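You operate a simulated robot arm through the tools that you are given. There is no shell and no other tool.

Carry out the task below with a simulated two-armed robot. There is one attempt and no reset: what you move stays moved.

TASK
Set the controls near the top of the lid table. At the end: the purple clip is set to out; the blue test piece from the top of the lid table is in the lid table drawer; the green clip is set to out; the blue clip is set to out; whatever was shut is shut again. Leave all else as you found it, and nothing knocked over (what rides in a drawer may roll over). The blue clip goes toward x +0.0, y +1.0, z +0.0 (a direction in the base frame), to its stop. The purple clip goes toward x +0.0, y +1.0, z +0.0 (a direction in the base frame), to its stop. The green clip goes toward x +0.0, y +1.0, z +0.0 (a direction in the base frame), to its stop.

Only the result counts: the job must be done as asked and must still hold three seconds after the hand-in. Knocking over, shifting, dropping, spilling or breaking anything else fails it. Lids that push on must go on centred and level and be pressed home; caps that screw on are set level and turned clockwise until they are tight.

THE ROBOT
Two 7-joint arms with two-finger parallel grippers on one trunk that stands fixed in place. Base frame: the origin is at the foot of the trunk, x ahead of it, y to its left, z up. Units: m, rad, N and s.
The left shoulder is at [0.07, 0.177, 1.195], the right one opposite. With the tool pointing down near the work surface each hand reaches from about 0.28 to 0.72 m from the base axis, measured 20 degrees to its own side. Payload 3.43 kg a hand.
The TCP of each hand is the grasp point between the finger pads, 0.03 m short of the fingertips. In the tool frame z runs along the fingers and y along their closing line. Largest opening 0.094 m; finger width 0.028, thickness 0.01; the body of the gripper, 0.05 by 0.096 m, starts 0.055 m behind the TCP.
Orientation is told as [roll, pitch, yaw] about the base's x, y, z axes, in that order, counted from this pose: with the fingers straight down and closing along the base's y, the tool's x points along the base's -x, its y along +y and its z along -z.

THE INTERFACE
- The arms move only by the tool step_arm. It takes "left_steps", "right_steps" or both (then of equal length, played together; a hand with none holds still); each is a list of rows, each a list of 6 numbers: the shift along the base's x, y, z in m, then the turn, a rotation vector about the base's x, y, z in rad. In form: [[x, y, z, rx, ry, rz], ...]. A call has 1 to 20 rows; each row shifts and turns the commanded pose from where the row before left it. "left_grip" and "right_grip" are, for a hand that has rows, the finger opening in m, from 0 to 0.094, set as the call begins (left out, the last holds). Each row takes 0.2 s and may step no farther than 0.05 m and 0.15 rad from the row before; otherwise, or with a gripper value out of range, the whole call is refused. Where a pose cannot be reached the arm comes as near as it can. A force on the tool above 40 N (or 10 N above the force at the start of the call, whichever is more), or a blocked arm, ends the call early, and 0.2 s more pass. The fingers move at their own pace (about 0.153 m/s each) and stop on an object; they squeeze with about 34 N. The grip force told is the motor's: it shows also when the fingers shut on nothing. Time passes only in rows, and 0.2 s behind the last, so rows that do not move let the fingers close. It gives the time, the measured TCP pose, the force on the tool (base axes), the opening and the grip force at its end, in the units of the frame above (readings bear some noise), with the torque about the TCP (base axes, N m) and any sound that the robot's microphone picked up.
- Cameras (640 x 400 px; columns grow to the right, rows downward): "scene" is now at [0.1294, -0.0319, 1.5051]; the picture's right is [-0.39, -0.92, -0.00], its down [-0.60, 0.25, -0.76] and it looks along [0.70, -0.29, -0.65] (base axes); focal length 369 px, centre (320, 200). "left" rides on the left gripper at [0.076, -0.014, -0.102] in its tool frame; the picture's right is [0.18, 0.98, 0.00], its down [-0.75, 0.14, -0.64] and it looks along [-0.63, 0.12, 0.77] (tool axes); focal length 243 px, centre (320, 200). "right" rides on the right gripper at [0.076, 0.014, -0.103] in its tool frame; the picture's right is [-0.18, 0.98, 0.00], its down [-0.75, -0.14, -0.64] and it looks along [-0.63, -0.12, 0.77] (tool axes); focal length 243 px, centre (320, 200). There is no depth. A picture from a camera that has moved, and an enlarged one, comes with that camera's place and axes in the base frame and with its lens.
- camera(camera): a new picture of that camera. The clock stands still meanwhile.
- lift_body(by): slides the trunk up (or, below 0, down) by that many m; the arms and the scene camera ride with it, the base frame stays. It gives what a move gives, with no picture.
- aim_head(pan, tilt): turns the head with the scene camera to pan (to the left, within 1.501 rad either way) and tilt (down, from -0.506 to 1.204), counted from straight ahead of the robot. It gives what a move gives.
- close_up(camera, box): a new picture of the part [left, top, right, bottom] of that camera's present view, enlarged. The clock stands still meanwhile.
- sign_off(): hands the job in; it is judged then, once.

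Places have to be worked out from the pictures, the camera data and where the tool is seen. Open the grippers and draw the arms clear of the work before you hand the job in, unless the task says otherwise.

The tools are called after "Request:" as name(argument=value, ...) on one line, values as JSON. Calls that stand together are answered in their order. step_arm: Moves the arms, as the interface text tells. Its arguments: {"type":"object","properties":{"left_steps":{"type":"array","items":{"type":"array","items":{"type":"number"}}},"left_grip":{"type":"number"},"right_steps":{"type":"array","items":{"type":"array","items":{"type":"number"}}},"right_grip":{"type":"number"}},"required":[]} The other tools are called the same way: lift_body (by) slides the trunk up or down; aim_head (pan, tilt) turns the head that bears the scene camera; camera (camera) takes a picture; close_up (camera, box) takes an enlarged picture of a part of a camera's view; sign_off () hands the job in.

At the start:

```text
time_s: 0.0
left_ee_pos: [0.5705, 0.0404, 1.1914]
left_tool_rot: [0.001, 0.0, -0.001]
left_ft_force: [0.5, 0.5, 0.0]
left_wrist_torque: [0.02, -0.03, 0.02]
left_finger_gap: 0.0943
left_grip_force: 0.0
right_ee_pos: [0.4159, -0.4313, 1.1828]
right_tool_rot: [0.0, 0.002, 0.001]
right_ft_force: [0.0, -0.2, 0.3]
right_wrist_torque: [0.01, 0.0, 0.0]
right_finger_gap: 0.094
right_grip_force: 0.1
trunk travel left (down, up): [-0.775, 0.065]
head pan, tilt: [-0.4, 0.712]
```

scene: 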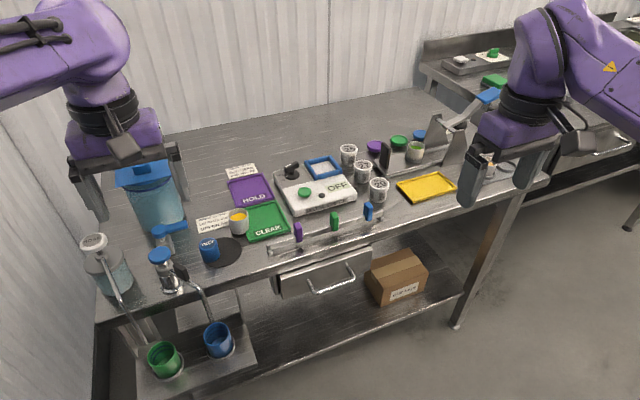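
right: 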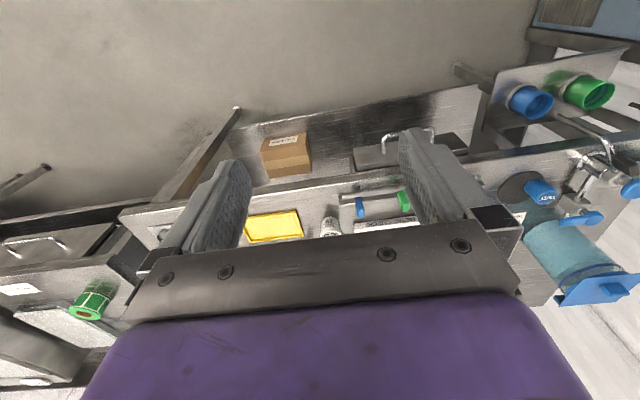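
left: 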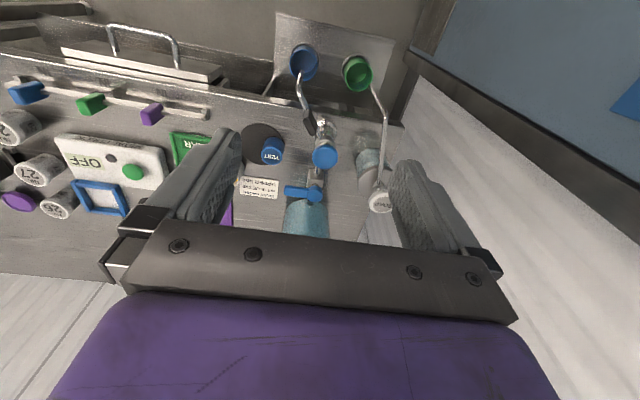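

I start by looking closely at the table: the clips, the drawer, and the blue test piece candidates.

Request:
close_up(camera="scene", box=[180, 130, 400, 300])

Request:
close_up(camera="scene", box=[330, 110, 560, 240])

Request:
close_up(camera="left", box=[0, 20, 320, 220])

```text
2.35 times, centred on (290, 215) of scene
camera zoom: at [0.1294, -0.0319, 1.5051], right [-0.39, -0.92, 0.0], down [-0.6, 0.25, -0.76], along [0.7, -0.29, -0.65], focal length 868 px, centre (391, 165)
```

zoom: 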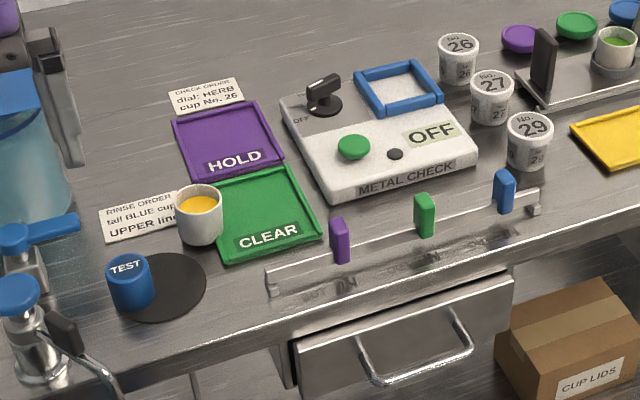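

```text
2.78 times, centred on (445, 175) of scene
camera zoom: at [0.1294, -0.0319, 1.5051], right [-0.39, -0.92, 0.0], down [-0.6, 0.25, -0.76], along [0.7, -0.29, -0.65], focal length 1027 px, centre (-28, 270)
```

zoom: 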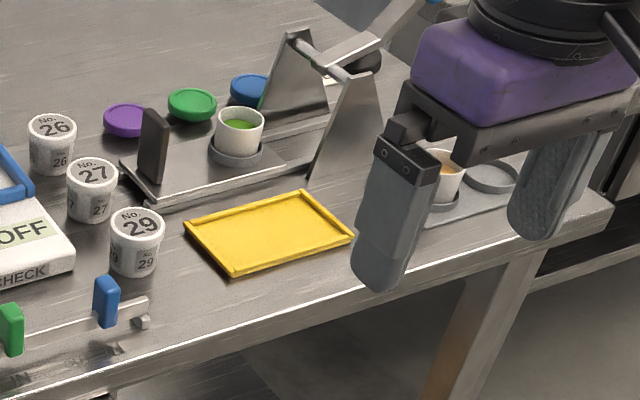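

```text
2.00 times, centred on (160, 120) of left
camera zoom: at [0.4953, 0.0255, 1.2951], right [-0.18, 0.98, 0.0], down [0.75, 0.14, 0.64], along [0.63, 0.12, -0.77], focal length 485 px, centre (640, 360)
```

zoom: 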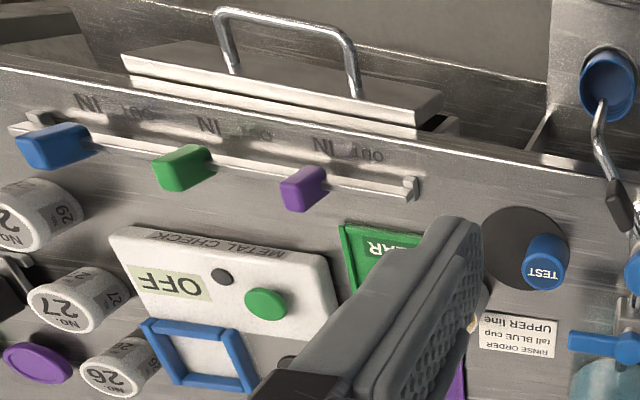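

Triangulating the scene and left views: clips sit at about x 0.689, y −0.215 / −0.305 / −0.394, z≈0.90, and the blue TEST piece top at about (0.726, −0.019, 0.91). I look around at the rest of the room to be sure which table is which.

Request:
aim_head(pan=-0.95, tilt=0.6)

Request:
camera(camera="scene")

```text
time_s: 1.0
left_ee_pos: [0.5708, 0.0398, 1.1915]
left_tool_rot: [0.0, -0.002, 0.0]
left_ft_force: [-0.5, 0.3, -0.1]
left_wrist_torque: [-0.01, -0.01, 0.0]
left_finger_gap: 0.0939
left_grip_force: 0.0
right_ee_pos: [0.415, -0.4303, 1.1822]
right_tool_rot: [-0.001, 0.0, 0.001]
right_ft_force: [-0.7, 0.2, 0.2]
right_wrist_torque: [0.01, 0.02, 0.01]
right_finger_gap: 0.0938
right_grip_force: 0.0
trunk travel left (down, up): [-0.775, 0.065]
head pan, tilt: [-0.949, 0.6]
```

```text
taken
camera scene: at [0.1031, -0.0708, 1.5147], right [-0.81, -0.58, 0.0], down [-0.33, 0.46, -0.82], along [0.48, -0.67, -0.57], focal length 369 px, centre (320, 200)
```

scene: 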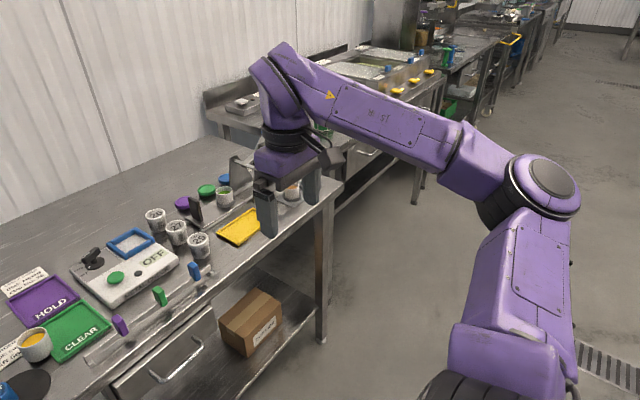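

The only clips and drawer within reach are on the near table with the lids. Now I aim the head down at the drawer and rail for a more detailed look.

Request:
aim_head(pan=-0.4, tilt=0.85)

Request:
camera(camera="scene")

Request:
close_up(camera="scene", box=[240, 100, 420, 212])

Request:
close_up(camera="scene", box=[150, 100, 330, 212])

```text
time_s: 1.9
left_ee_pos: [0.5705, 0.0405, 1.1919]
left_tool_rot: [-0.001, 0.0, 0.0]
left_ft_force: [0.4, 0.2, 0.8]
left_wrist_torque: [0.01, 0.03, 0.01]
left_finger_gap: 0.0941
left_grip_force: 0.1
right_ee_pos: [0.415, -0.4298, 1.1821]
right_tool_rot: [0.001, -0.003, 0.001]
right_ft_force: [-0.4, 0.6, -0.7]
right_wrist_torque: [0.03, 0.0, -0.02]
right_finger_gap: 0.0941
right_grip_force: 0.1
trunk travel left (down, up): [-0.775, 0.065]
head pan, tilt: [-0.4, 0.85]
```

```text
taken
camera scene: at [0.1235, -0.0296, 1.4938], right [-0.39, -0.92, 0.0], down [-0.69, 0.29, -0.66], along [0.61, -0.26, -0.75], focal length 369 px, centre (320, 200)
```

scene: 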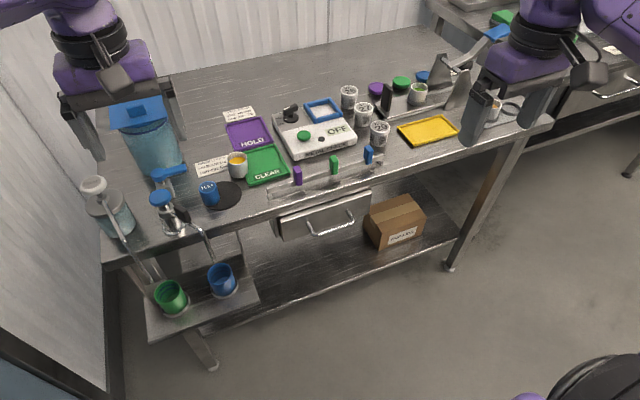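

```text
3.56 times, centred on (330, 156) of scene
camera zoom: at [0.1235, -0.0296, 1.4938], right [-0.39, -0.92, 0.0], down [-0.69, 0.29, -0.66], along [0.61, -0.26, -0.75], focal length 1312 px, centre (284, 356)
```

zoom: 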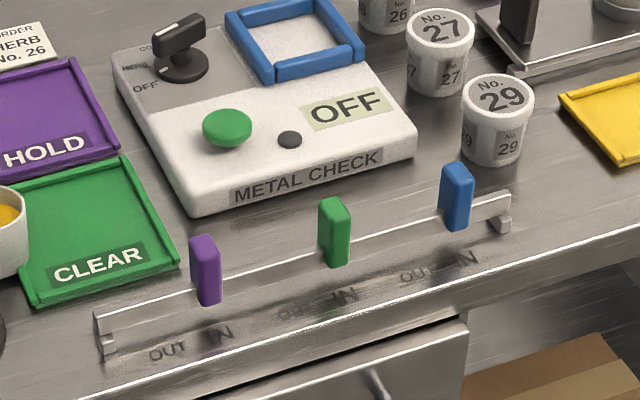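

```text
3.56 times, centred on (240, 156) of scene
camera zoom: at [0.1235, -0.0296, 1.4938], right [-0.39, -0.92, 0.0], down [-0.69, 0.29, -0.66], along [0.61, -0.26, -0.75], focal length 1312 px, centre (604, 356)
```

zoom: 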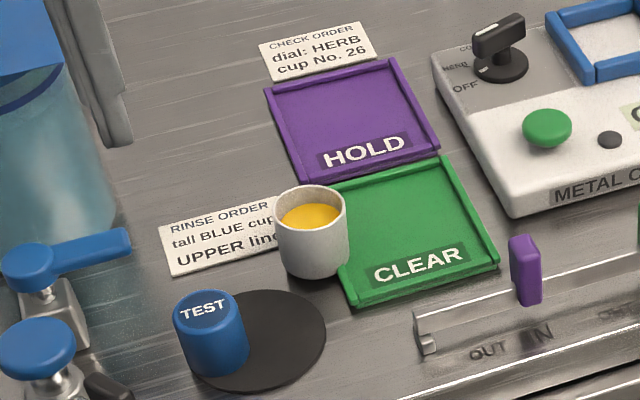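

The clips are over "IN" with "OUT" about 3–4 cm further along +y, and the drawer handle is around (0.596, −0.26, 0.79). I bring the right hand, closed, nearer to the rail with a forward tilt to check reach and get a close view.

Request:
step_arm(right_steps=[[0.025, 0.02, -0.01, 0, -0.08, 0], [0.025, 0.02, -0.01, 0, -0.08, 0], [0.025, 0.02, -0.01, 0, -0.08, 0], [0.025, 0.02, -0.01, 0, -0.08, 0], [0.025, 0.02, -0.01, 0, -0.08, 0], [0.025, 0.02, -0.01, 0, 0, 0]], right_grip=0.0)

Request:
camera(camera="right")

Request:
camera(camera="scene")

```text
time_s: 3.3
left_ee_pos: [0.5728, 0.0411, 1.192]
left_tool_rot: [0.0, 0.003, 0.0]
left_ft_force: [1.1, -0.5, 0.2]
left_wrist_torque: [-0.02, 0.02, 0.01]
left_finger_gap: 0.0941
left_grip_force: 0.0
right_ee_pos: [0.565, -0.3142, 1.122]
right_tool_rot: [0.001, -0.399, -0.001]
right_ft_force: [-0.2, 0.1, -0.6]
right_wrist_torque: [0.01, 0.03, -0.02]
right_finger_gap: 0.0
right_grip_force: 33.0
trunk travel left (down, up): [-0.775, 0.065]
head pan, tilt: [-0.4, 0.85]
```

```text
taken
camera right: at [0.4562, -0.2997, 1.1864], right [0.17, 0.98, 0.07], down [0.45, -0.14, 0.88], along [0.88, -0.12, -0.46], focal length 243 px, centre (320, 200)
```

right: 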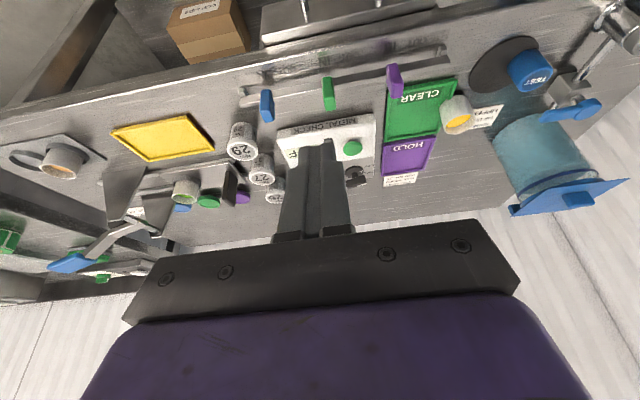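

```text
taken
camera scene: at [0.1261, -0.0302, 1.4935], right [-0.39, -0.92, 0.0], down [-0.69, 0.29, -0.66], along [0.61, -0.26, -0.75], focal length 369 px, centre (320, 200)
```

scene: 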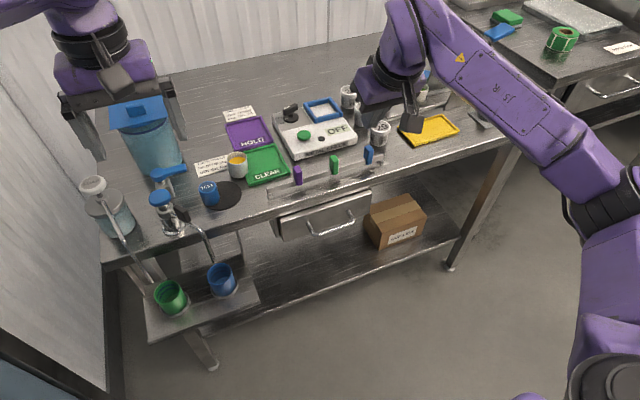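

The tilted hand reaches well and its camera sees the whole rail; I take enlarged views to measure the clips precisely.

Request:
close_up(camera="right", box=[230, 30, 470, 180])

Request:
close_up(camera="right", box=[430, 20, 640, 150])

Request:
close_up(camera="scene", box=[260, 120, 420, 240])

```text
2.67 times, centred on (350, 105) of right
camera zoom: at [0.4562, -0.2997, 1.1864], right [0.17, 0.98, 0.07], down [0.45, -0.14, 0.88], along [0.88, -0.12, -0.46], focal length 647 px, centre (240, 453)
```

zoom: 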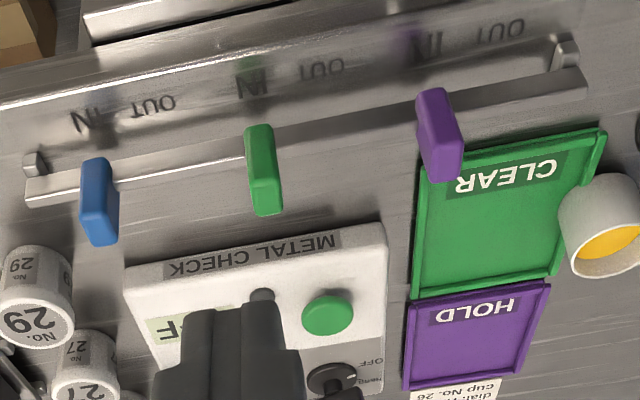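

```text
3.05 times, centred on (535, 85) of right
camera zoom: at [0.4562, -0.2997, 1.1864], right [0.17, 0.98, 0.07], down [0.45, -0.14, 0.88], along [0.88, -0.12, -0.46], focal length 739 px, centre (-335, 550)
```

zoom: 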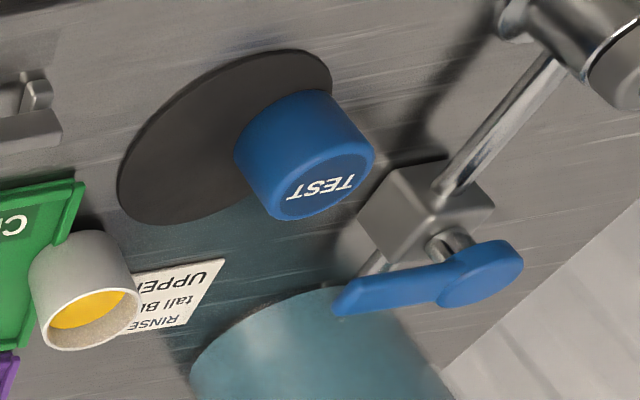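

```text
3.33 times, centred on (340, 180) of scene
camera zoom: at [0.1261, -0.0302, 1.4935], right [-0.39, -0.92, 0.0], down [-0.69, 0.29, -0.66], along [0.61, -0.26, -0.75], focal length 1230 px, centre (253, 267)
```

zoom: 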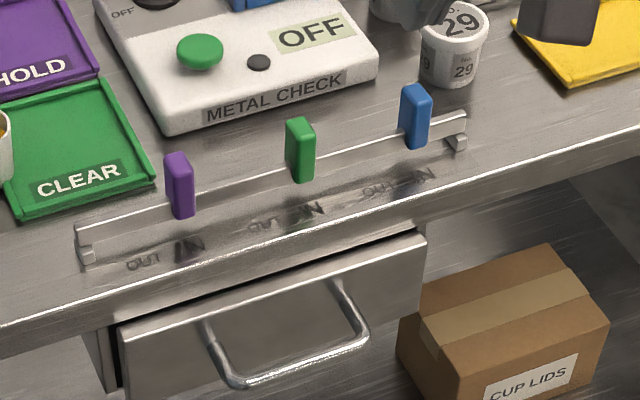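

Clips confirmed at x≈0.689, y≈−0.217/−0.306/−0.395, spanning z≈0.876–0.926. I move the closed right fingers above the gap between green and purple first.

Request:
step_arm(right_steps=[[0.0235, 0.0105, -0.026, 0, 0, 0], [0.0235, 0.0105, -0.026, 0, 0, 0], [0.0235, 0.0105, -0.026, 0, 0, 0], [0.0235, 0.0105, -0.026, 0, 0, 0], [0.0235, 0.0105, -0.026, 0, 0, 0], [0, 0, 0, 0, 0, 0]], right_grip=0.0)

Request:
camera(camera="right")

Request:
close_up(camera="scene", box=[240, 100, 440, 240])

```text
time_s: 4.7
left_ee_pos: [0.5691, 0.0394, 1.1933]
left_tool_rot: [0.001, -0.001, -0.001]
left_ft_force: [-0.6, -0.6, 0.6]
left_wrist_torque: [0.0, -0.04, 0.01]
left_finger_gap: 0.0941
left_grip_force: 0.0
right_ee_pos: [0.6835, -0.2575, 0.9938]
right_tool_rot: [0.0, -0.402, -0.001]
right_ft_force: [-0.4, 0.4, -0.2]
right_wrist_torque: [-0.03, -0.04, 0.01]
right_finger_gap: 0.0001
right_grip_force: 33.0
trunk travel left (down, up): [-0.775, 0.065]
head pan, tilt: [-0.4, 0.85]
```

```text
taken
camera right: at [0.5749, -0.244, 1.0573], right [0.17, 0.98, 0.07], down [0.44, -0.14, 0.89], along [0.88, -0.12, -0.46], focal length 243 px, centre (320, 200)
```

right: 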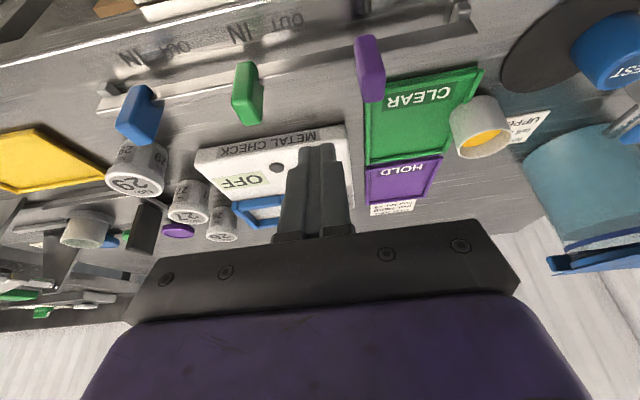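

```text
2.86 times, centred on (340, 170) of scene
camera zoom: at [0.1224, -0.0298, 1.4939], right [-0.39, -0.92, 0.0], down [-0.69, 0.29, -0.66], along [0.61, -0.26, -0.75], focal length 1054 px, centre (263, 286)
```

zoom: 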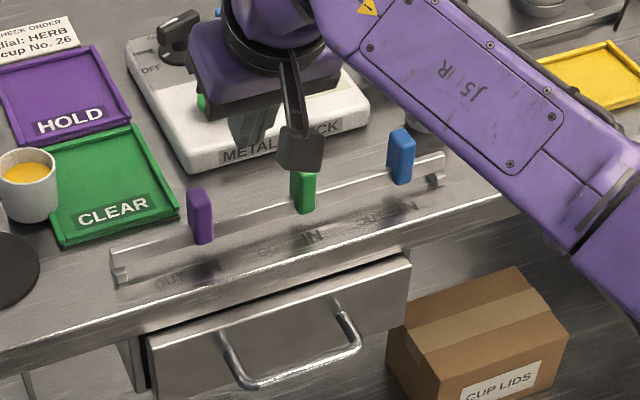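

Fingers are over the gap (purple at y≈−0.217, green at −0.307). I lower them to clip height.

Request:
step_arm(right_steps=[[0, 0, -0.025, 0, 0, 0], [0, 0, -0.025, 0, 0, 0], [0, 0, -0.022, 0, 0, 0], [0, 0, 0, 0, 0, 0]])

Request:
close_up(camera="scene", box=[240, 100, 440, 240])

Request:
camera(camera="right")

```text
time_s: 5.7
left_ee_pos: [0.5701, 0.0397, 1.1927]
left_tool_rot: [-0.001, 0.001, -0.001]
left_ft_force: [0.3, -1.1, 0.1]
left_wrist_torque: [0.0, -0.01, -0.02]
left_finger_gap: 0.0939
left_grip_force: 0.1
right_ee_pos: [0.6842, -0.2578, 0.9219]
right_tool_rot: [0.001, -0.4, 0.0]
right_ft_force: [0.3, -0.1, 0.7]
right_wrist_torque: [0.02, 0.01, -0.05]
right_finger_gap: 0.0
right_grip_force: 32.8
trunk travel left (down, up): [-0.775, 0.065]
head pan, tilt: [-0.4, 0.85]
```

```text
2.86 times, centred on (340, 170) of scene
camera zoom: at [0.1234, -0.0293, 1.4938], right [-0.39, -0.92, 0.0], down [-0.69, 0.29, -0.66], along [0.61, -0.26, -0.75], focal length 1054 px, centre (263, 286)
```

zoom: 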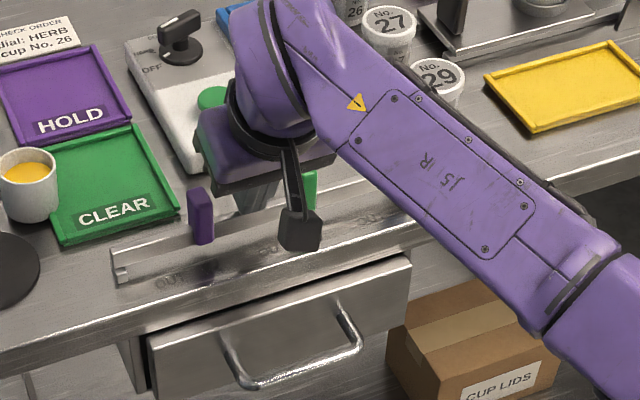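

```text
taken
camera right: at [0.5754, -0.2451, 0.9859], right [0.17, 0.98, 0.07], down [0.44, -0.14, 0.88], along [0.88, -0.12, -0.46], focal length 243 px, centre (320, 200)
```

right: 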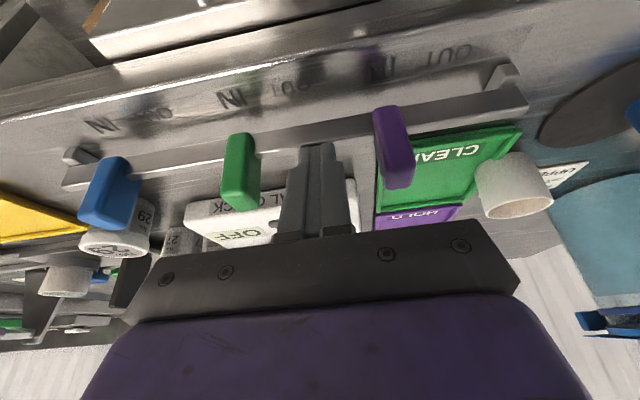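

Clear of everything at z≈0.92. I now push purple along +y in small steps toward its stop.

Request:
step_arm(right_steps=[[0, 0.008, 0, 0, 0, 0], [0, 0.008, 0, 0, 0, 0], [0, 0.008, 0, 0, 0, 0], [0, 0.008, 0, 0, 0, 0], [0, 0.008, 0, 0, 0, 0], [0, 0.008, 0, 0, 0, 0]])

Request:
camera(camera="right")

```text
time_s: 7.1
left_ee_pos: [0.5699, 0.0412, 1.1925]
left_tool_rot: [-0.001, 0.0, 0.0]
left_ft_force: [-0.1, -0.5, 0.7]
left_wrist_torque: [0.01, -0.01, -0.03]
left_finger_gap: 0.0939
left_grip_force: 0.1
right_ee_pos: [0.6828, -0.2109, 0.9207]
right_tool_rot: [-0.001, -0.4, 0.001]
right_ft_force: [-1.6, -1.3, 1.4]
right_wrist_torque: [-0.05, 0.08, 0.0]
right_finger_gap: 0.0002
right_grip_force: 33.2
trunk travel left (down, up): [-0.775, 0.065]
head pan, tilt: [-0.4, 0.85]
```

```text
taken
camera right: at [0.5733, -0.1973, 0.9847], right [0.17, 0.98, 0.07], down [0.44, -0.14, 0.88], along [0.88, -0.12, -0.46], focal length 243 px, centre (320, 200)
```

right: 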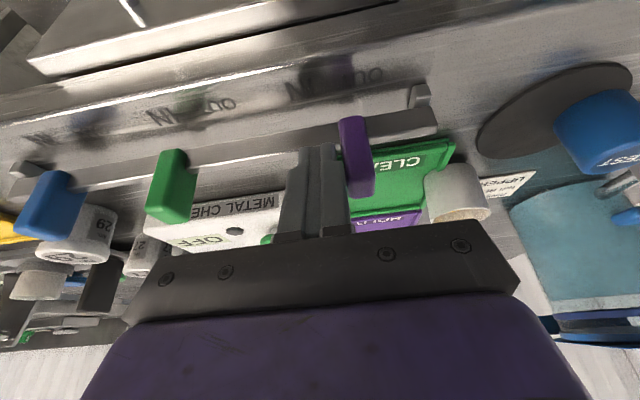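

Purple is sliding with light force; it is now around y≈−0.193. I keep pushing until it meets the stop.

Request:
step_arm(right_steps=[[0, 0.006, 0, 0, 0, 0], [0, 0.006, 0, 0, 0, 0], [0, 0.005, 0, 0, 0, 0], [0, 0.005, 0, 0, 0, 0]])

Request:
camera(camera="right")

```text
time_s: 8.1
left_ee_pos: [0.5664, 0.0394, 1.1955]
left_tool_rot: [0.003, -0.003, 0.007]
left_ft_force: [-0.2, 0.4, -0.3]
left_wrist_torque: [-0.01, 0.01, 0.01]
left_finger_gap: 0.0944
left_grip_force: 0.0
right_ee_pos: [0.6807, -0.2026, 0.9202]
right_tool_rot: [-0.014, -0.404, -0.01]
right_ft_force: [-18.3, -36.1, 3.0]
right_wrist_torque: [0.03, -0.01, 0.28]
right_finger_gap: 0.0
right_grip_force: 33.0
trunk travel left (down, up): [-0.775, 0.065]
head pan, tilt: [-0.4, 0.85]
stopped in row 4 (right hand): the force on the tool passed its limit at 44 N (the readings are from after the stop); the commanded pose is now the measured one
```

```text
taken
camera right: at [0.5726, -0.1856, 0.984], right [0.18, 0.98, 0.06], down [0.44, -0.14, 0.89], along [0.88, -0.14, -0.46], focal length 243 px, centre (320, 200)
```

right: 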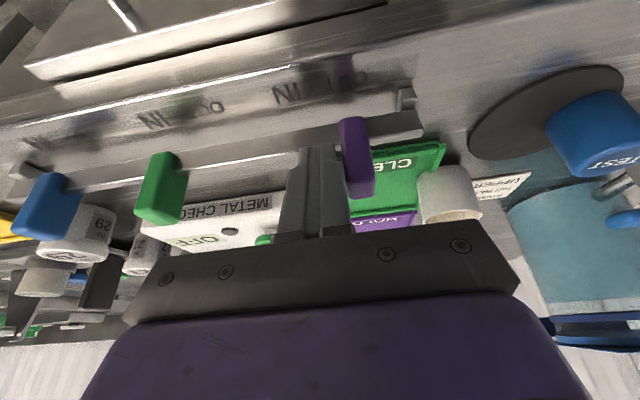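

Purple hit its stop (clip ≈ y −0.182, about 3.5 cm travel, 44 N). I back off, lift over green, and go down into the gap between blue and green.

Request:
step_arm(right_steps=[[0.0, -0.02, 0, 0.014, 0.004, 0.01], [0.003, 0, 0.035, 0, 0, 0], [0, 0, 0.035, 0, 0, 0], [0, -0.0425, 0, 0, 0, 0], [0, -0.0425, 0, 0, 0, 0], [0, -0.0425, 0, 0, 0, 0], [0, 0, 0, 0, 0, 0]])

Request:
camera(camera="right")

Request:
close_up(camera="scene", box=[220, 100, 420, 240])

```text
time_s: 9.7
left_ee_pos: [0.5704, 0.0434, 1.1929]
left_tool_rot: [-0.001, -0.001, 0.004]
left_ft_force: [-0.1, 0.5, -0.3]
left_wrist_torque: [-0.04, -0.03, -0.02]
left_finger_gap: 0.0943
left_grip_force: 0.0
right_ee_pos: [0.686, -0.3396, 0.9869]
right_tool_rot: [0.006, -0.397, 0.002]
right_ft_force: [0.1, 0.7, -0.6]
right_wrist_torque: [-0.02, 0.01, -0.01]
right_finger_gap: 0.0
right_grip_force: 32.7
trunk travel left (down, up): [-0.775, 0.065]
head pan, tilt: [-0.4, 0.85]
```

```text
taken
camera right: at [0.577, -0.3273, 1.0514], right [0.16, 0.98, 0.08], down [0.45, -0.14, 0.88], along [0.88, -0.11, -0.46], focal length 243 px, centre (320, 200)
```

right: 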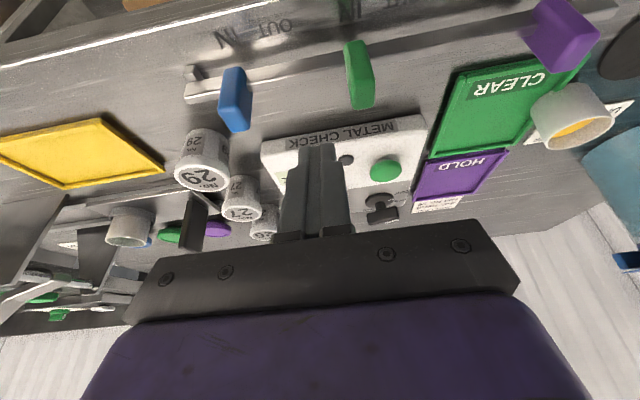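

```text
2.86 times, centred on (320, 170) of scene
camera zoom: at [0.124, -0.0287, 1.4938], right [-0.39, -0.92, 0.0], down [-0.69, 0.29, -0.66], along [0.61, -0.26, -0.75], focal length 1054 px, centre (320, 286)
```

zoom: 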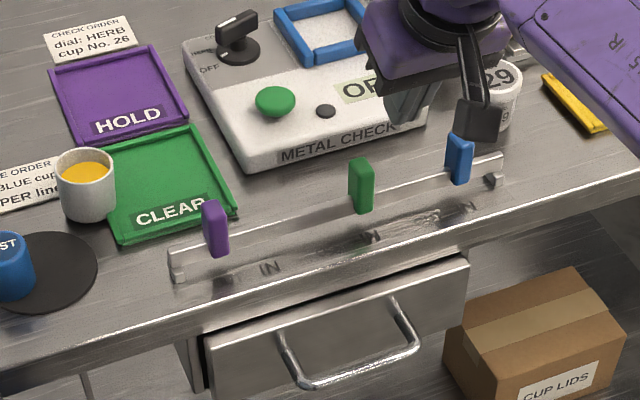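

Purple now sits over OUT. I descend at y≈−0.350 beside green and push it along +y.

Request:
step_arm(right_steps=[[0, -0.008, -0.02, -0.006, 0, 0], [0, 0, -0.025, 0, 0, 0], [0, 0, -0.022, 0, 0, 0], [0, 0.008, 0, 0, 0, 0], [0, 0.008, 0, 0, 0, 0], [0, 0.008, 0, 0, 0, 0], [0, 0.008, 0, 0, 0, 0], [0, 0.008, 0, 0, 0, 0]])

Request:
camera(camera="right")

```text
time_s: 11.5
left_ee_pos: [0.571, 0.0415, 1.1923]
left_tool_rot: [0.001, 0.001, 0.004]
left_ft_force: [0.2, 0.4, 0.4]
left_wrist_torque: [-0.01, 0.02, -0.03]
left_finger_gap: 0.0941
left_grip_force: 0.0
right_ee_pos: [0.6874, -0.3078, 0.9253]
right_tool_rot: [0.0, -0.398, 0.003]
right_ft_force: [-0.6, -0.1, 0.2]
right_wrist_torque: [0.01, 0.03, 0.02]
right_finger_gap: 0.0002
right_grip_force: 32.9
trunk travel left (down, up): [-0.775, 0.065]
head pan, tilt: [-0.4, 0.85]
```

```text
taken
camera right: at [0.5778, -0.2945, 0.9886], right [0.17, 0.98, 0.07], down [0.45, -0.14, 0.88], along [0.88, -0.11, -0.46], focal length 243 px, centre (320, 200)
```

right: 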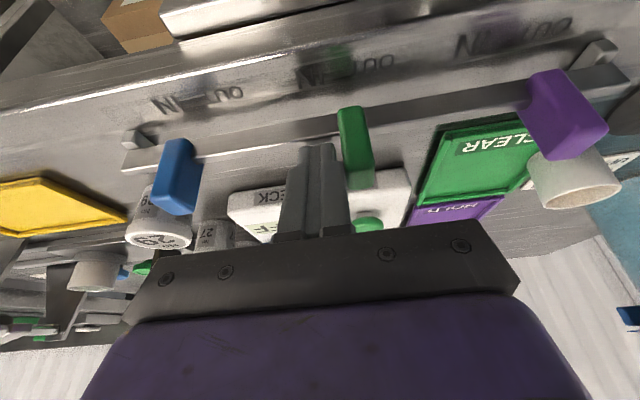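

Green has moved about 1.6 cm. I continue to its stop.

Request:
step_arm(right_steps=[[0, 0.006, -0.002, 0, 0, 0], [0, 0.006, 0, 0, 0, 0], [0, 0.006, 0, 0, 0, 0], [0, 0.006, 0, 0, 0, 0], [0, 0.006, 0, 0, 0, 0]])

Request:
camera(camera="right")

```text
time_s: 12.8
left_ee_pos: [0.5667, 0.0417, 1.1953]
left_tool_rot: [0.001, -0.002, 0.009]
left_ft_force: [0.4, 0.6, 0.5]
left_wrist_torque: [-0.04, 0.0, 0.02]
left_finger_gap: 0.0939
left_grip_force: 0.1
right_ee_pos: [0.686, -0.2915, 0.9235]
right_tool_rot: [-0.016, -0.403, -0.004]
right_ft_force: [-19.5, -34.1, 1.5]
right_wrist_torque: [-0.03, 0.0, 0.5]
right_finger_gap: 0.0001
right_grip_force: 33.1
trunk travel left (down, up): [-0.775, 0.065]
head pan, tilt: [-0.4, 0.85]
stopped in row 5 (right hand): the force on the tool passed its limit at 43 N (the readings are from after the stop); the commanded pose is now the measured one
```

```text
taken
camera right: at [0.5774, -0.276, 0.986], right [0.18, 0.98, 0.06], down [0.44, -0.13, 0.89], along [0.88, -0.13, -0.46], focal length 243 px, centre (320, 200)
```

right: 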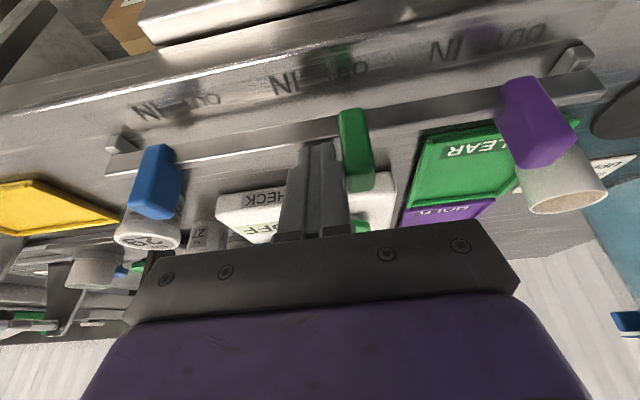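

Green is at its stop (same 8.9 cm spacing from purple's stop). I back off, lift, and move to the −y side of blue.

Request:
step_arm(right_steps=[[0.0, -0.02, 0, 0.016, 0.003, 0.004], [0, 0, 0.035, 0, 0, 0], [0, 0, 0.035, 0, 0, 0], [0, -0.0425, 0, 0, 0, 0], [0, -0.0425, 0, 0, 0, 0], [0, -0.0425, 0, 0, 0, 0], [0, 0, 0, 0, 0, 0]])

Request:
camera(camera="right")

```text
time_s: 14.4
left_ee_pos: [0.5706, 0.0443, 1.1929]
left_tool_rot: [-0.001, -0.001, 0.007]
left_ft_force: [-0.1, 0.0, 0.1]
left_wrist_torque: [-0.01, 0.04, 0.01]
left_finger_gap: 0.0941
left_grip_force: 0.1
right_ee_pos: [0.6901, -0.4336, 0.9902]
right_tool_rot: [0.008, -0.399, 0.0]
right_ft_force: [0.7, -1.6, -0.3]
right_wrist_torque: [-0.01, 0.01, 0.01]
right_finger_gap: 0.0001
right_grip_force: 33.2
trunk travel left (down, up): [-0.775, 0.065]
head pan, tilt: [-0.4, 0.85]
```

```text
taken
camera right: at [0.5798, -0.4192, 1.0548], right [0.17, 0.98, 0.08], down [0.45, -0.15, 0.88], along [0.88, -0.11, -0.46], focal length 243 px, centre (320, 200)
```

right: 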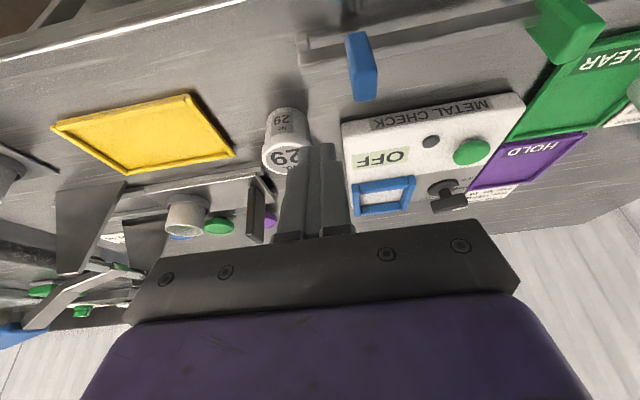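

Cup 29 stands at about (0.76, −0.47), so I pull x back to 0.678 for clearance while descending beside blue, then push +y.

Request:
step_arm(right_steps=[[-0.012, 0, -0.01, -0.008, 0, 0], [0, 0, -0.03, 0, 0, 0], [0, 0, -0.029, 0, 0, 0], [0, 0.008, 0, 0, 0, 0], [0, 0.008, 0, 0, 0, 0], [0, 0.008, 0, 0, 0, 0], [0, 0.008, 0, 0, 0, 0], [0, 0.006, 0, 0, 0, 0]])

Request:
camera(camera="right")

```text
time_s: 16.2
left_ee_pos: [0.571, 0.0439, 1.192]
left_tool_rot: [-0.001, 0.0, 0.007]
left_ft_force: [-0.2, 0.1, 0.4]
left_wrist_torque: [-0.01, -0.01, 0.02]
left_finger_gap: 0.0941
left_grip_force: 0.1
right_ee_pos: [0.6762, -0.3935, 0.9223]
right_tool_rot: [0.001, -0.399, 0.004]
right_ft_force: [0.0, 0.0, -0.9]
right_wrist_torque: [-0.01, 0.0, -0.01]
right_finger_gap: 0.0002
right_grip_force: 32.7
trunk travel left (down, up): [-0.775, 0.065]
head pan, tilt: [-0.4, 0.85]
```

```text
taken
camera right: at [0.5671, -0.3798, 0.9872], right [0.17, 0.98, 0.07], down [0.45, -0.14, 0.88], along [0.88, -0.12, -0.46], focal length 243 px, centre (320, 200)
```

right: 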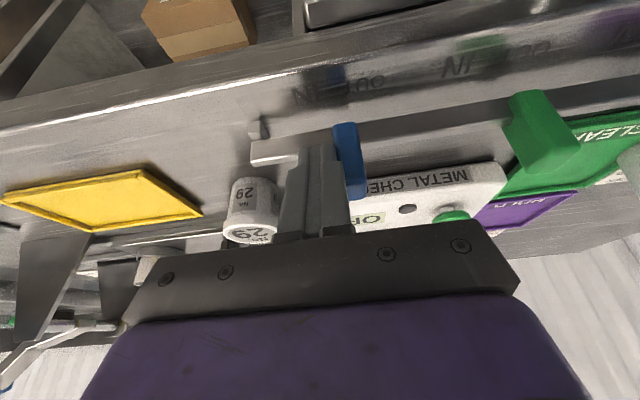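

Blue is moving and the cup is untouched. I continue pushing to the stop (expected at finger y≈−0.38).

Request:
step_arm(right_steps=[[0, 0.006, 0, 0, 0, 0], [0, 0.006, 0, 0, 0, 0], [0, 0.006, 0, 0, 0, 0], [0, 0.006, 0, 0, 0, 0]])

Request:
camera(camera="right")

```text
time_s: 17.2
left_ee_pos: [0.5701, 0.0381, 1.1927]
left_tool_rot: [0.003, -0.001, 0.005]
left_ft_force: [-1.3, -0.6, 0.2]
left_wrist_torque: [0.02, -0.02, -0.03]
left_finger_gap: 0.0943
left_grip_force: 0.0
right_ee_pos: [0.6764, -0.3776, 0.9223]
right_tool_rot: [-0.002, -0.401, -0.004]
right_ft_force: [4.9, -27.2, 4.9]
right_wrist_torque: [-0.29, -0.1, -0.21]
right_finger_gap: 0.0002
right_grip_force: 33.1
trunk travel left (down, up): [-0.775, 0.065]
head pan, tilt: [-0.4, 0.85]
```

```text
taken
camera right: at [0.567, -0.3629, 0.9861], right [0.17, 0.98, 0.07], down [0.44, -0.14, 0.89], along [0.88, -0.12, -0.46], focal length 243 px, centre (320, 200)
```

right: 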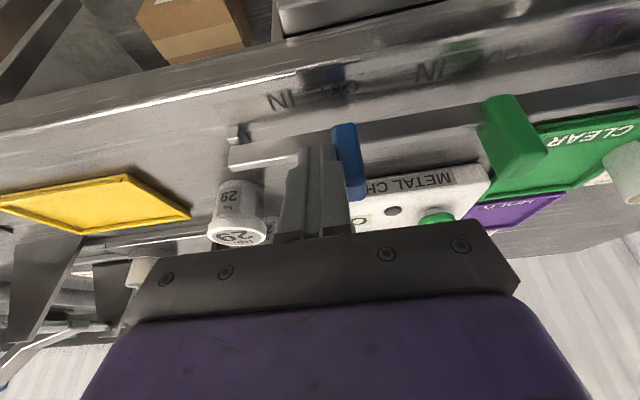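

Force is at 27 N, which indicates the stop; I press a bit more to confirm, then back off and lift away.

Request:
step_arm(right_steps=[[0, 0.004, 0, 0, 0, 0], [0, 0.003, 0, 0, 0, 0]])

Request:
step_arm(right_steps=[[0, -0.018, 0, 0, 0, 0], [-0.005, 0, 0.035, 0, 0, 0], [-0.02, 0, 0.04, 0, 0, 0], [-0.04, 0, 0.02, 0, 0, 0], [-0.04, 0, 0.02, 0, 0, 0], [0, 0, 0, 0, 0, 0]])

Request:
camera(camera="right")

Request:
camera(camera="scene")

```text
time_s: 17.6
left_ee_pos: [0.5686, 0.0438, 1.193]
left_tool_rot: [0.001, -0.001, 0.012]
left_ft_force: [0.6, -0.2, -0.2]
left_wrist_torque: [-0.06, 0.01, 0.0]
left_finger_gap: 0.0938
left_grip_force: 0.0
right_ee_pos: [0.6776, -0.3772, 0.923]
right_tool_rot: [-0.014, -0.4, -0.006]
right_ft_force: [-9.7, -29.1, -0.6]
right_wrist_torque: [-0.02, -0.01, 0.03]
right_finger_gap: 0.0
right_grip_force: 33.1
trunk travel left (down, up): [-0.775, 0.065]
head pan, tilt: [-0.4, 0.85]
stopped in row 1 (right hand): the force on the tool passed its limit at 42 N (the readings are from after the stop); the commanded pose is now the measured one
```

```text
time_s: 18.9
left_ee_pos: [0.5699, 0.045, 1.1918]
left_tool_rot: [0.0, 0.001, 0.01]
left_ft_force: [0.7, 0.1, 0.5]
left_wrist_torque: [-0.02, 0.02, 0.0]
left_finger_gap: 0.0939
left_grip_force: 0.1
right_ee_pos: [0.573, -0.387, 1.0409]
right_tool_rot: [-0.009, -0.399, 0.001]
right_ft_force: [-0.3, -0.4, 0.2]
right_wrist_torque: [-0.01, 0.02, -0.02]
right_finger_gap: 0.0001
right_grip_force: 32.9
trunk travel left (down, up): [-0.775, 0.065]
head pan, tilt: [-0.4, 0.85]
```

```text
taken
camera right: at [0.4647, -0.3721, 1.1047], right [0.17, 0.98, 0.06], down [0.44, -0.13, 0.89], along [0.88, -0.12, -0.46], focal length 243 px, centre (320, 200)
```

right: 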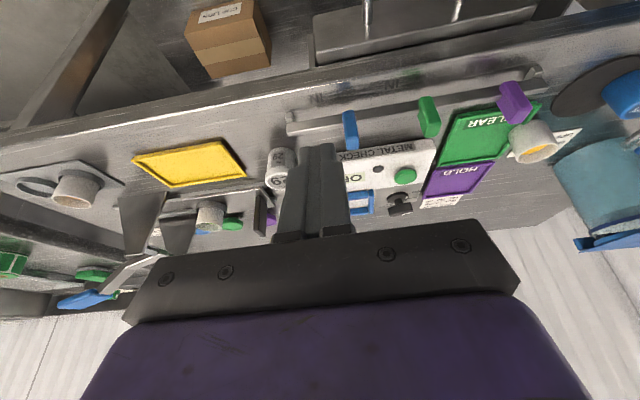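

```text
taken
camera scene: at [0.1244, -0.0297, 1.4937], right [-0.39, -0.92, 0.0], down [-0.69, 0.29, -0.66], along [0.61, -0.26, -0.75], focal length 369 px, centre (320, 200)
```

scene: 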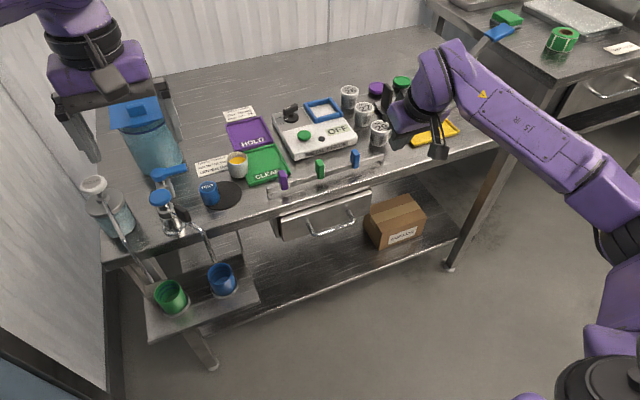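

All three clips are at OUT. Next the drawer: I retract the right hand, level it, and look at the handle from close by to measure it.

Request:
step_arm(right_steps=[[-0.03, 0.004, 0.0, 0.009, 0.1, 0], [-0.03, 0.004, -0.01, 0, 0.1, 0], [-0.03, 0.004, -0.01, 0, 0.1, 0], [-0.03, 0.004, -0.01, 0, 0.1, 0], [0, 0, 0, 0, 0, 0]])

Request:
camera(camera="right")

Request:
close_up(camera="scene", box=[260, 150, 400, 245])

```text
time_s: 20.1
left_ee_pos: [0.5719, 0.0463, 1.1914]
left_tool_rot: [-0.002, 0.0, 0.01]
left_ft_force: [0.3, 0.2, -0.8]
left_wrist_torque: [0.0, 0.01, 0.0]
left_finger_gap: 0.094
left_grip_force: 0.1
right_ee_pos: [0.454, -0.3722, 1.0103]
right_tool_rot: [0.0, -0.001, -0.003]
right_ft_force: [-0.5, 1.0, 0.2]
right_wrist_torque: [-0.02, 0.04, -0.01]
right_finger_gap: 0.0002
right_grip_force: 33.3
trunk travel left (down, up): [-0.775, 0.065]
head pan, tilt: [-0.4, 0.85]
```

```text
taken
camera right: at [0.3788, -0.3587, 1.1108], right [0.19, 0.98, 0.0], down [0.75, -0.14, 0.64], along [0.63, -0.12, -0.77], focal length 243 px, centre (320, 200)
```

right: 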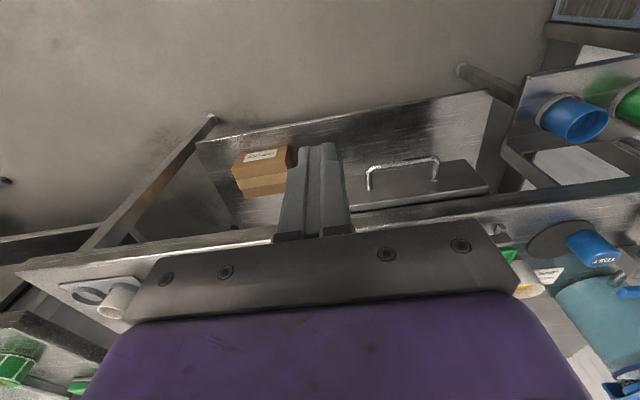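

```text
4.21 times, centred on (330, 198) of scene
camera zoom: at [0.1242, -0.0298, 1.4937], right [-0.39, -0.92, 0.0], down [-0.69, 0.29, -0.66], along [0.61, -0.26, -0.75], focal length 1554 px, centre (278, 210)
```

zoom: 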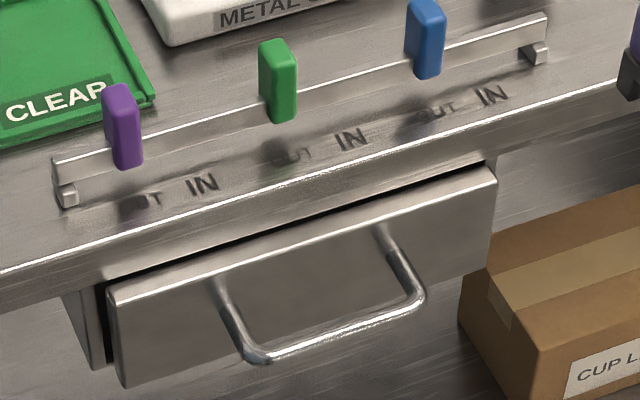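

Handle visible in both views. I take an enlarged right-camera view to triangulate the bar and drawer front.

Request:
close_up(camera="right", box=[330, 120, 530, 245])

```text
3.20 times, centred on (430, 182) of right
camera zoom: at [0.3788, -0.3587, 1.1108], right [0.19, 0.98, 0.0], down [0.75, -0.14, 0.64], along [0.63, -0.12, -0.77], focal length 776 px, centre (-32, 256)
```

zoom: 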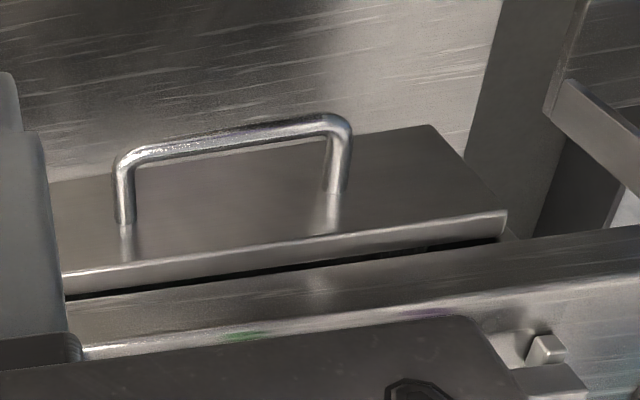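

Triangulated: handle bar at x≈0.601, z≈0.779, y −0.22…−0.32; drawer front face x≈0.641, table lip x≈0.651. I turn the right hand 90° (fingers closing along x) with a slight forward tilt, opening 0.03, at a safe height.

Request:
step_arm(right_steps=[[0.004, 0.0094, -0.001, 0, 0, 0.1428], [0.004, 0.0094, -0.001, 0, 0, 0.1428], [0.004, 0.0094, -0.001, 0, 0, 0.1428], [0.004, 0.0094, -0.001, 0, 0, 0.1428], [0.004, 0.0094, -0.001, 0, 0, 0.1428], [0.004, 0.0094, -0.001, 0, 0, 0.1428], [0.004, 0.0094, -0.001, 0, 0, 0.1428], [0.004, 0.0094, -0.001, 0, 0, 0.1428], [0.004, 0.0094, -0.001, 0, 0, 0.1428], [0.004, 0.0094, -0.001, 0, 0, 0.1428], [0.004, 0.0094, -0.001, 0, 0, 0.1428], [0, 0, 0, 0, -0.15, 0], [0, 0, 0, 0, -0.15, 0], [0, 0, 0, 0, 0, 0]], right_grip=0.03)

Request:
camera(camera="scene")

Request:
camera(camera="right")

```text
time_s: 23.1
left_ee_pos: [0.5719, 0.0457, 1.1908]
left_tool_rot: [-0.001, 0.001, 0.011]
left_ft_force: [-0.1, 0.4, 0.1]
left_wrist_torque: [0.01, 0.0, 0.02]
left_finger_gap: 0.0939
left_grip_force: 0.0
right_ee_pos: [0.4979, -0.2665, 0.9975]
right_tool_rot: [-0.301, -0.002, 1.569]
right_ft_force: [-0.5, -0.4, -0.7]
right_wrist_torque: [0.04, 0.03, -0.01]
right_finger_gap: 0.0301
right_grip_force: 0.0
trunk travel left (down, up): [-0.775, 0.065]
head pan, tilt: [-0.4, 0.85]
```

```text
taken
camera scene: at [0.1246, -0.0292, 1.4937], right [-0.39, -0.92, 0.0], down [-0.69, 0.29, -0.66], along [0.61, -0.26, -0.75], focal length 369 px, centre (320, 200)
```

scene: 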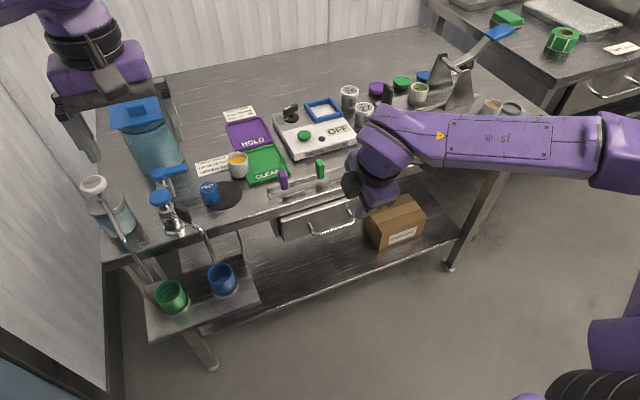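

```text
taken
camera right: at [0.4544, -0.3441, 1.09], right [-0.94, 0.19, -0.29], down [-0.05, 0.75, 0.66], along [0.34, 0.63, -0.7], focal length 243 px, centre (320, 200)
```

right: 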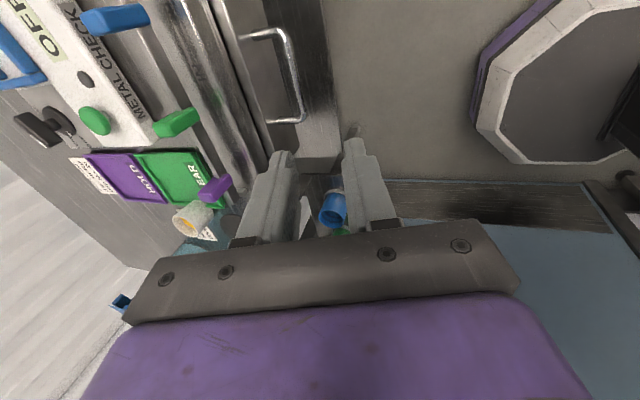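

The wrist reached yaw 90° with a forward tilt. I move to a pre-grasp point just above and in front of the bar and check.

Request:
step_arm(right_steps=[[0.017, -0.001, -0.028, 0, 0, 0], [0.018, -0.001, -0.028, 0, 0, 0], [0.018, 0, -0.028, 0, 0, 0], [0.017, 0, -0.028, 0, 0, 0], [0, 0, 0, 0, 0, 0]], right_grip=0.03)

Request:
camera(camera="right")

Request:
close_up(camera="scene", box=[260, 150, 400, 245])

Request:
camera(camera="left")

```text
time_s: 24.4
left_ee_pos: [0.5699, 0.0465, 1.1928]
left_tool_rot: [0.0, -0.001, 0.01]
left_ft_force: [0.3, 0.4, 0.0]
left_wrist_torque: [-0.03, 0.01, -0.01]
left_finger_gap: 0.0938
left_grip_force: 0.0
right_ee_pos: [0.5678, -0.27, 0.8855]
right_tool_rot: [-0.302, -0.004, 1.57]
right_ft_force: [-0.4, 0.1, 0.5]
right_wrist_torque: [-0.03, -0.03, -0.02]
right_finger_gap: 0.0302
right_grip_force: 0.1
trunk travel left (down, up): [-0.775, 0.065]
head pan, tilt: [-0.4, 0.85]
```

```text
taken
camera right: at [0.525, -0.3468, 0.9776], right [-0.94, 0.19, -0.29], down [-0.05, 0.75, 0.66], along [0.34, 0.63, -0.7], focal length 243 px, centre (320, 200)
```

right: 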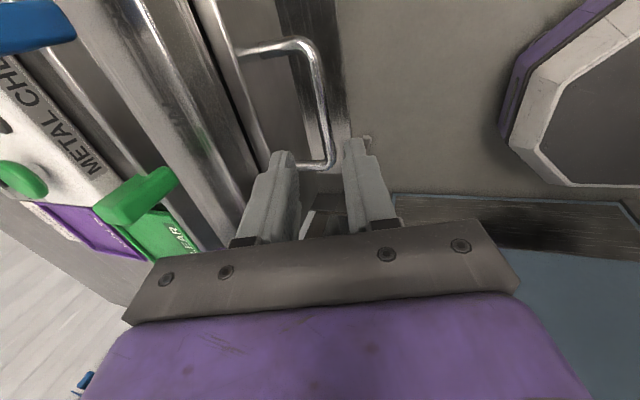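

```text
4.21 times, centred on (330, 198) of scene
camera zoom: at [0.1228, -0.0299, 1.4939], right [-0.39, -0.92, 0.0], down [-0.69, 0.29, -0.66], along [0.61, -0.26, -0.75], focal length 1554 px, centre (278, 210)
```

zoom: 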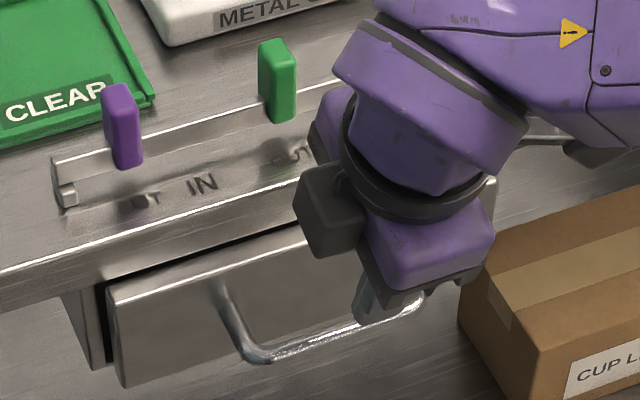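

```text
taken
camera left: at [0.4943, 0.0306, 1.2955], right [-0.19, 0.98, 0.0], down [0.75, 0.15, 0.64], along [0.63, 0.12, -0.77], focal length 243 px, centre (320, 200)
```

left: 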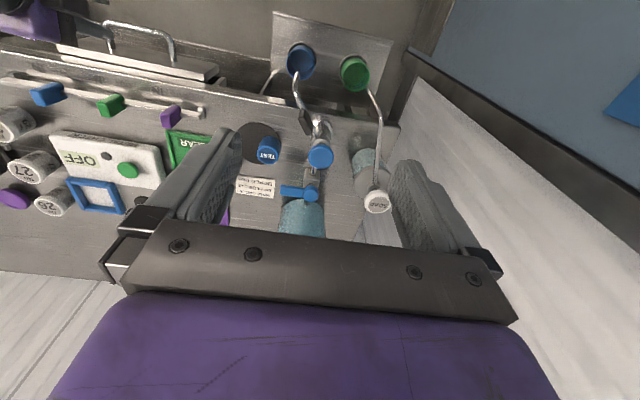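

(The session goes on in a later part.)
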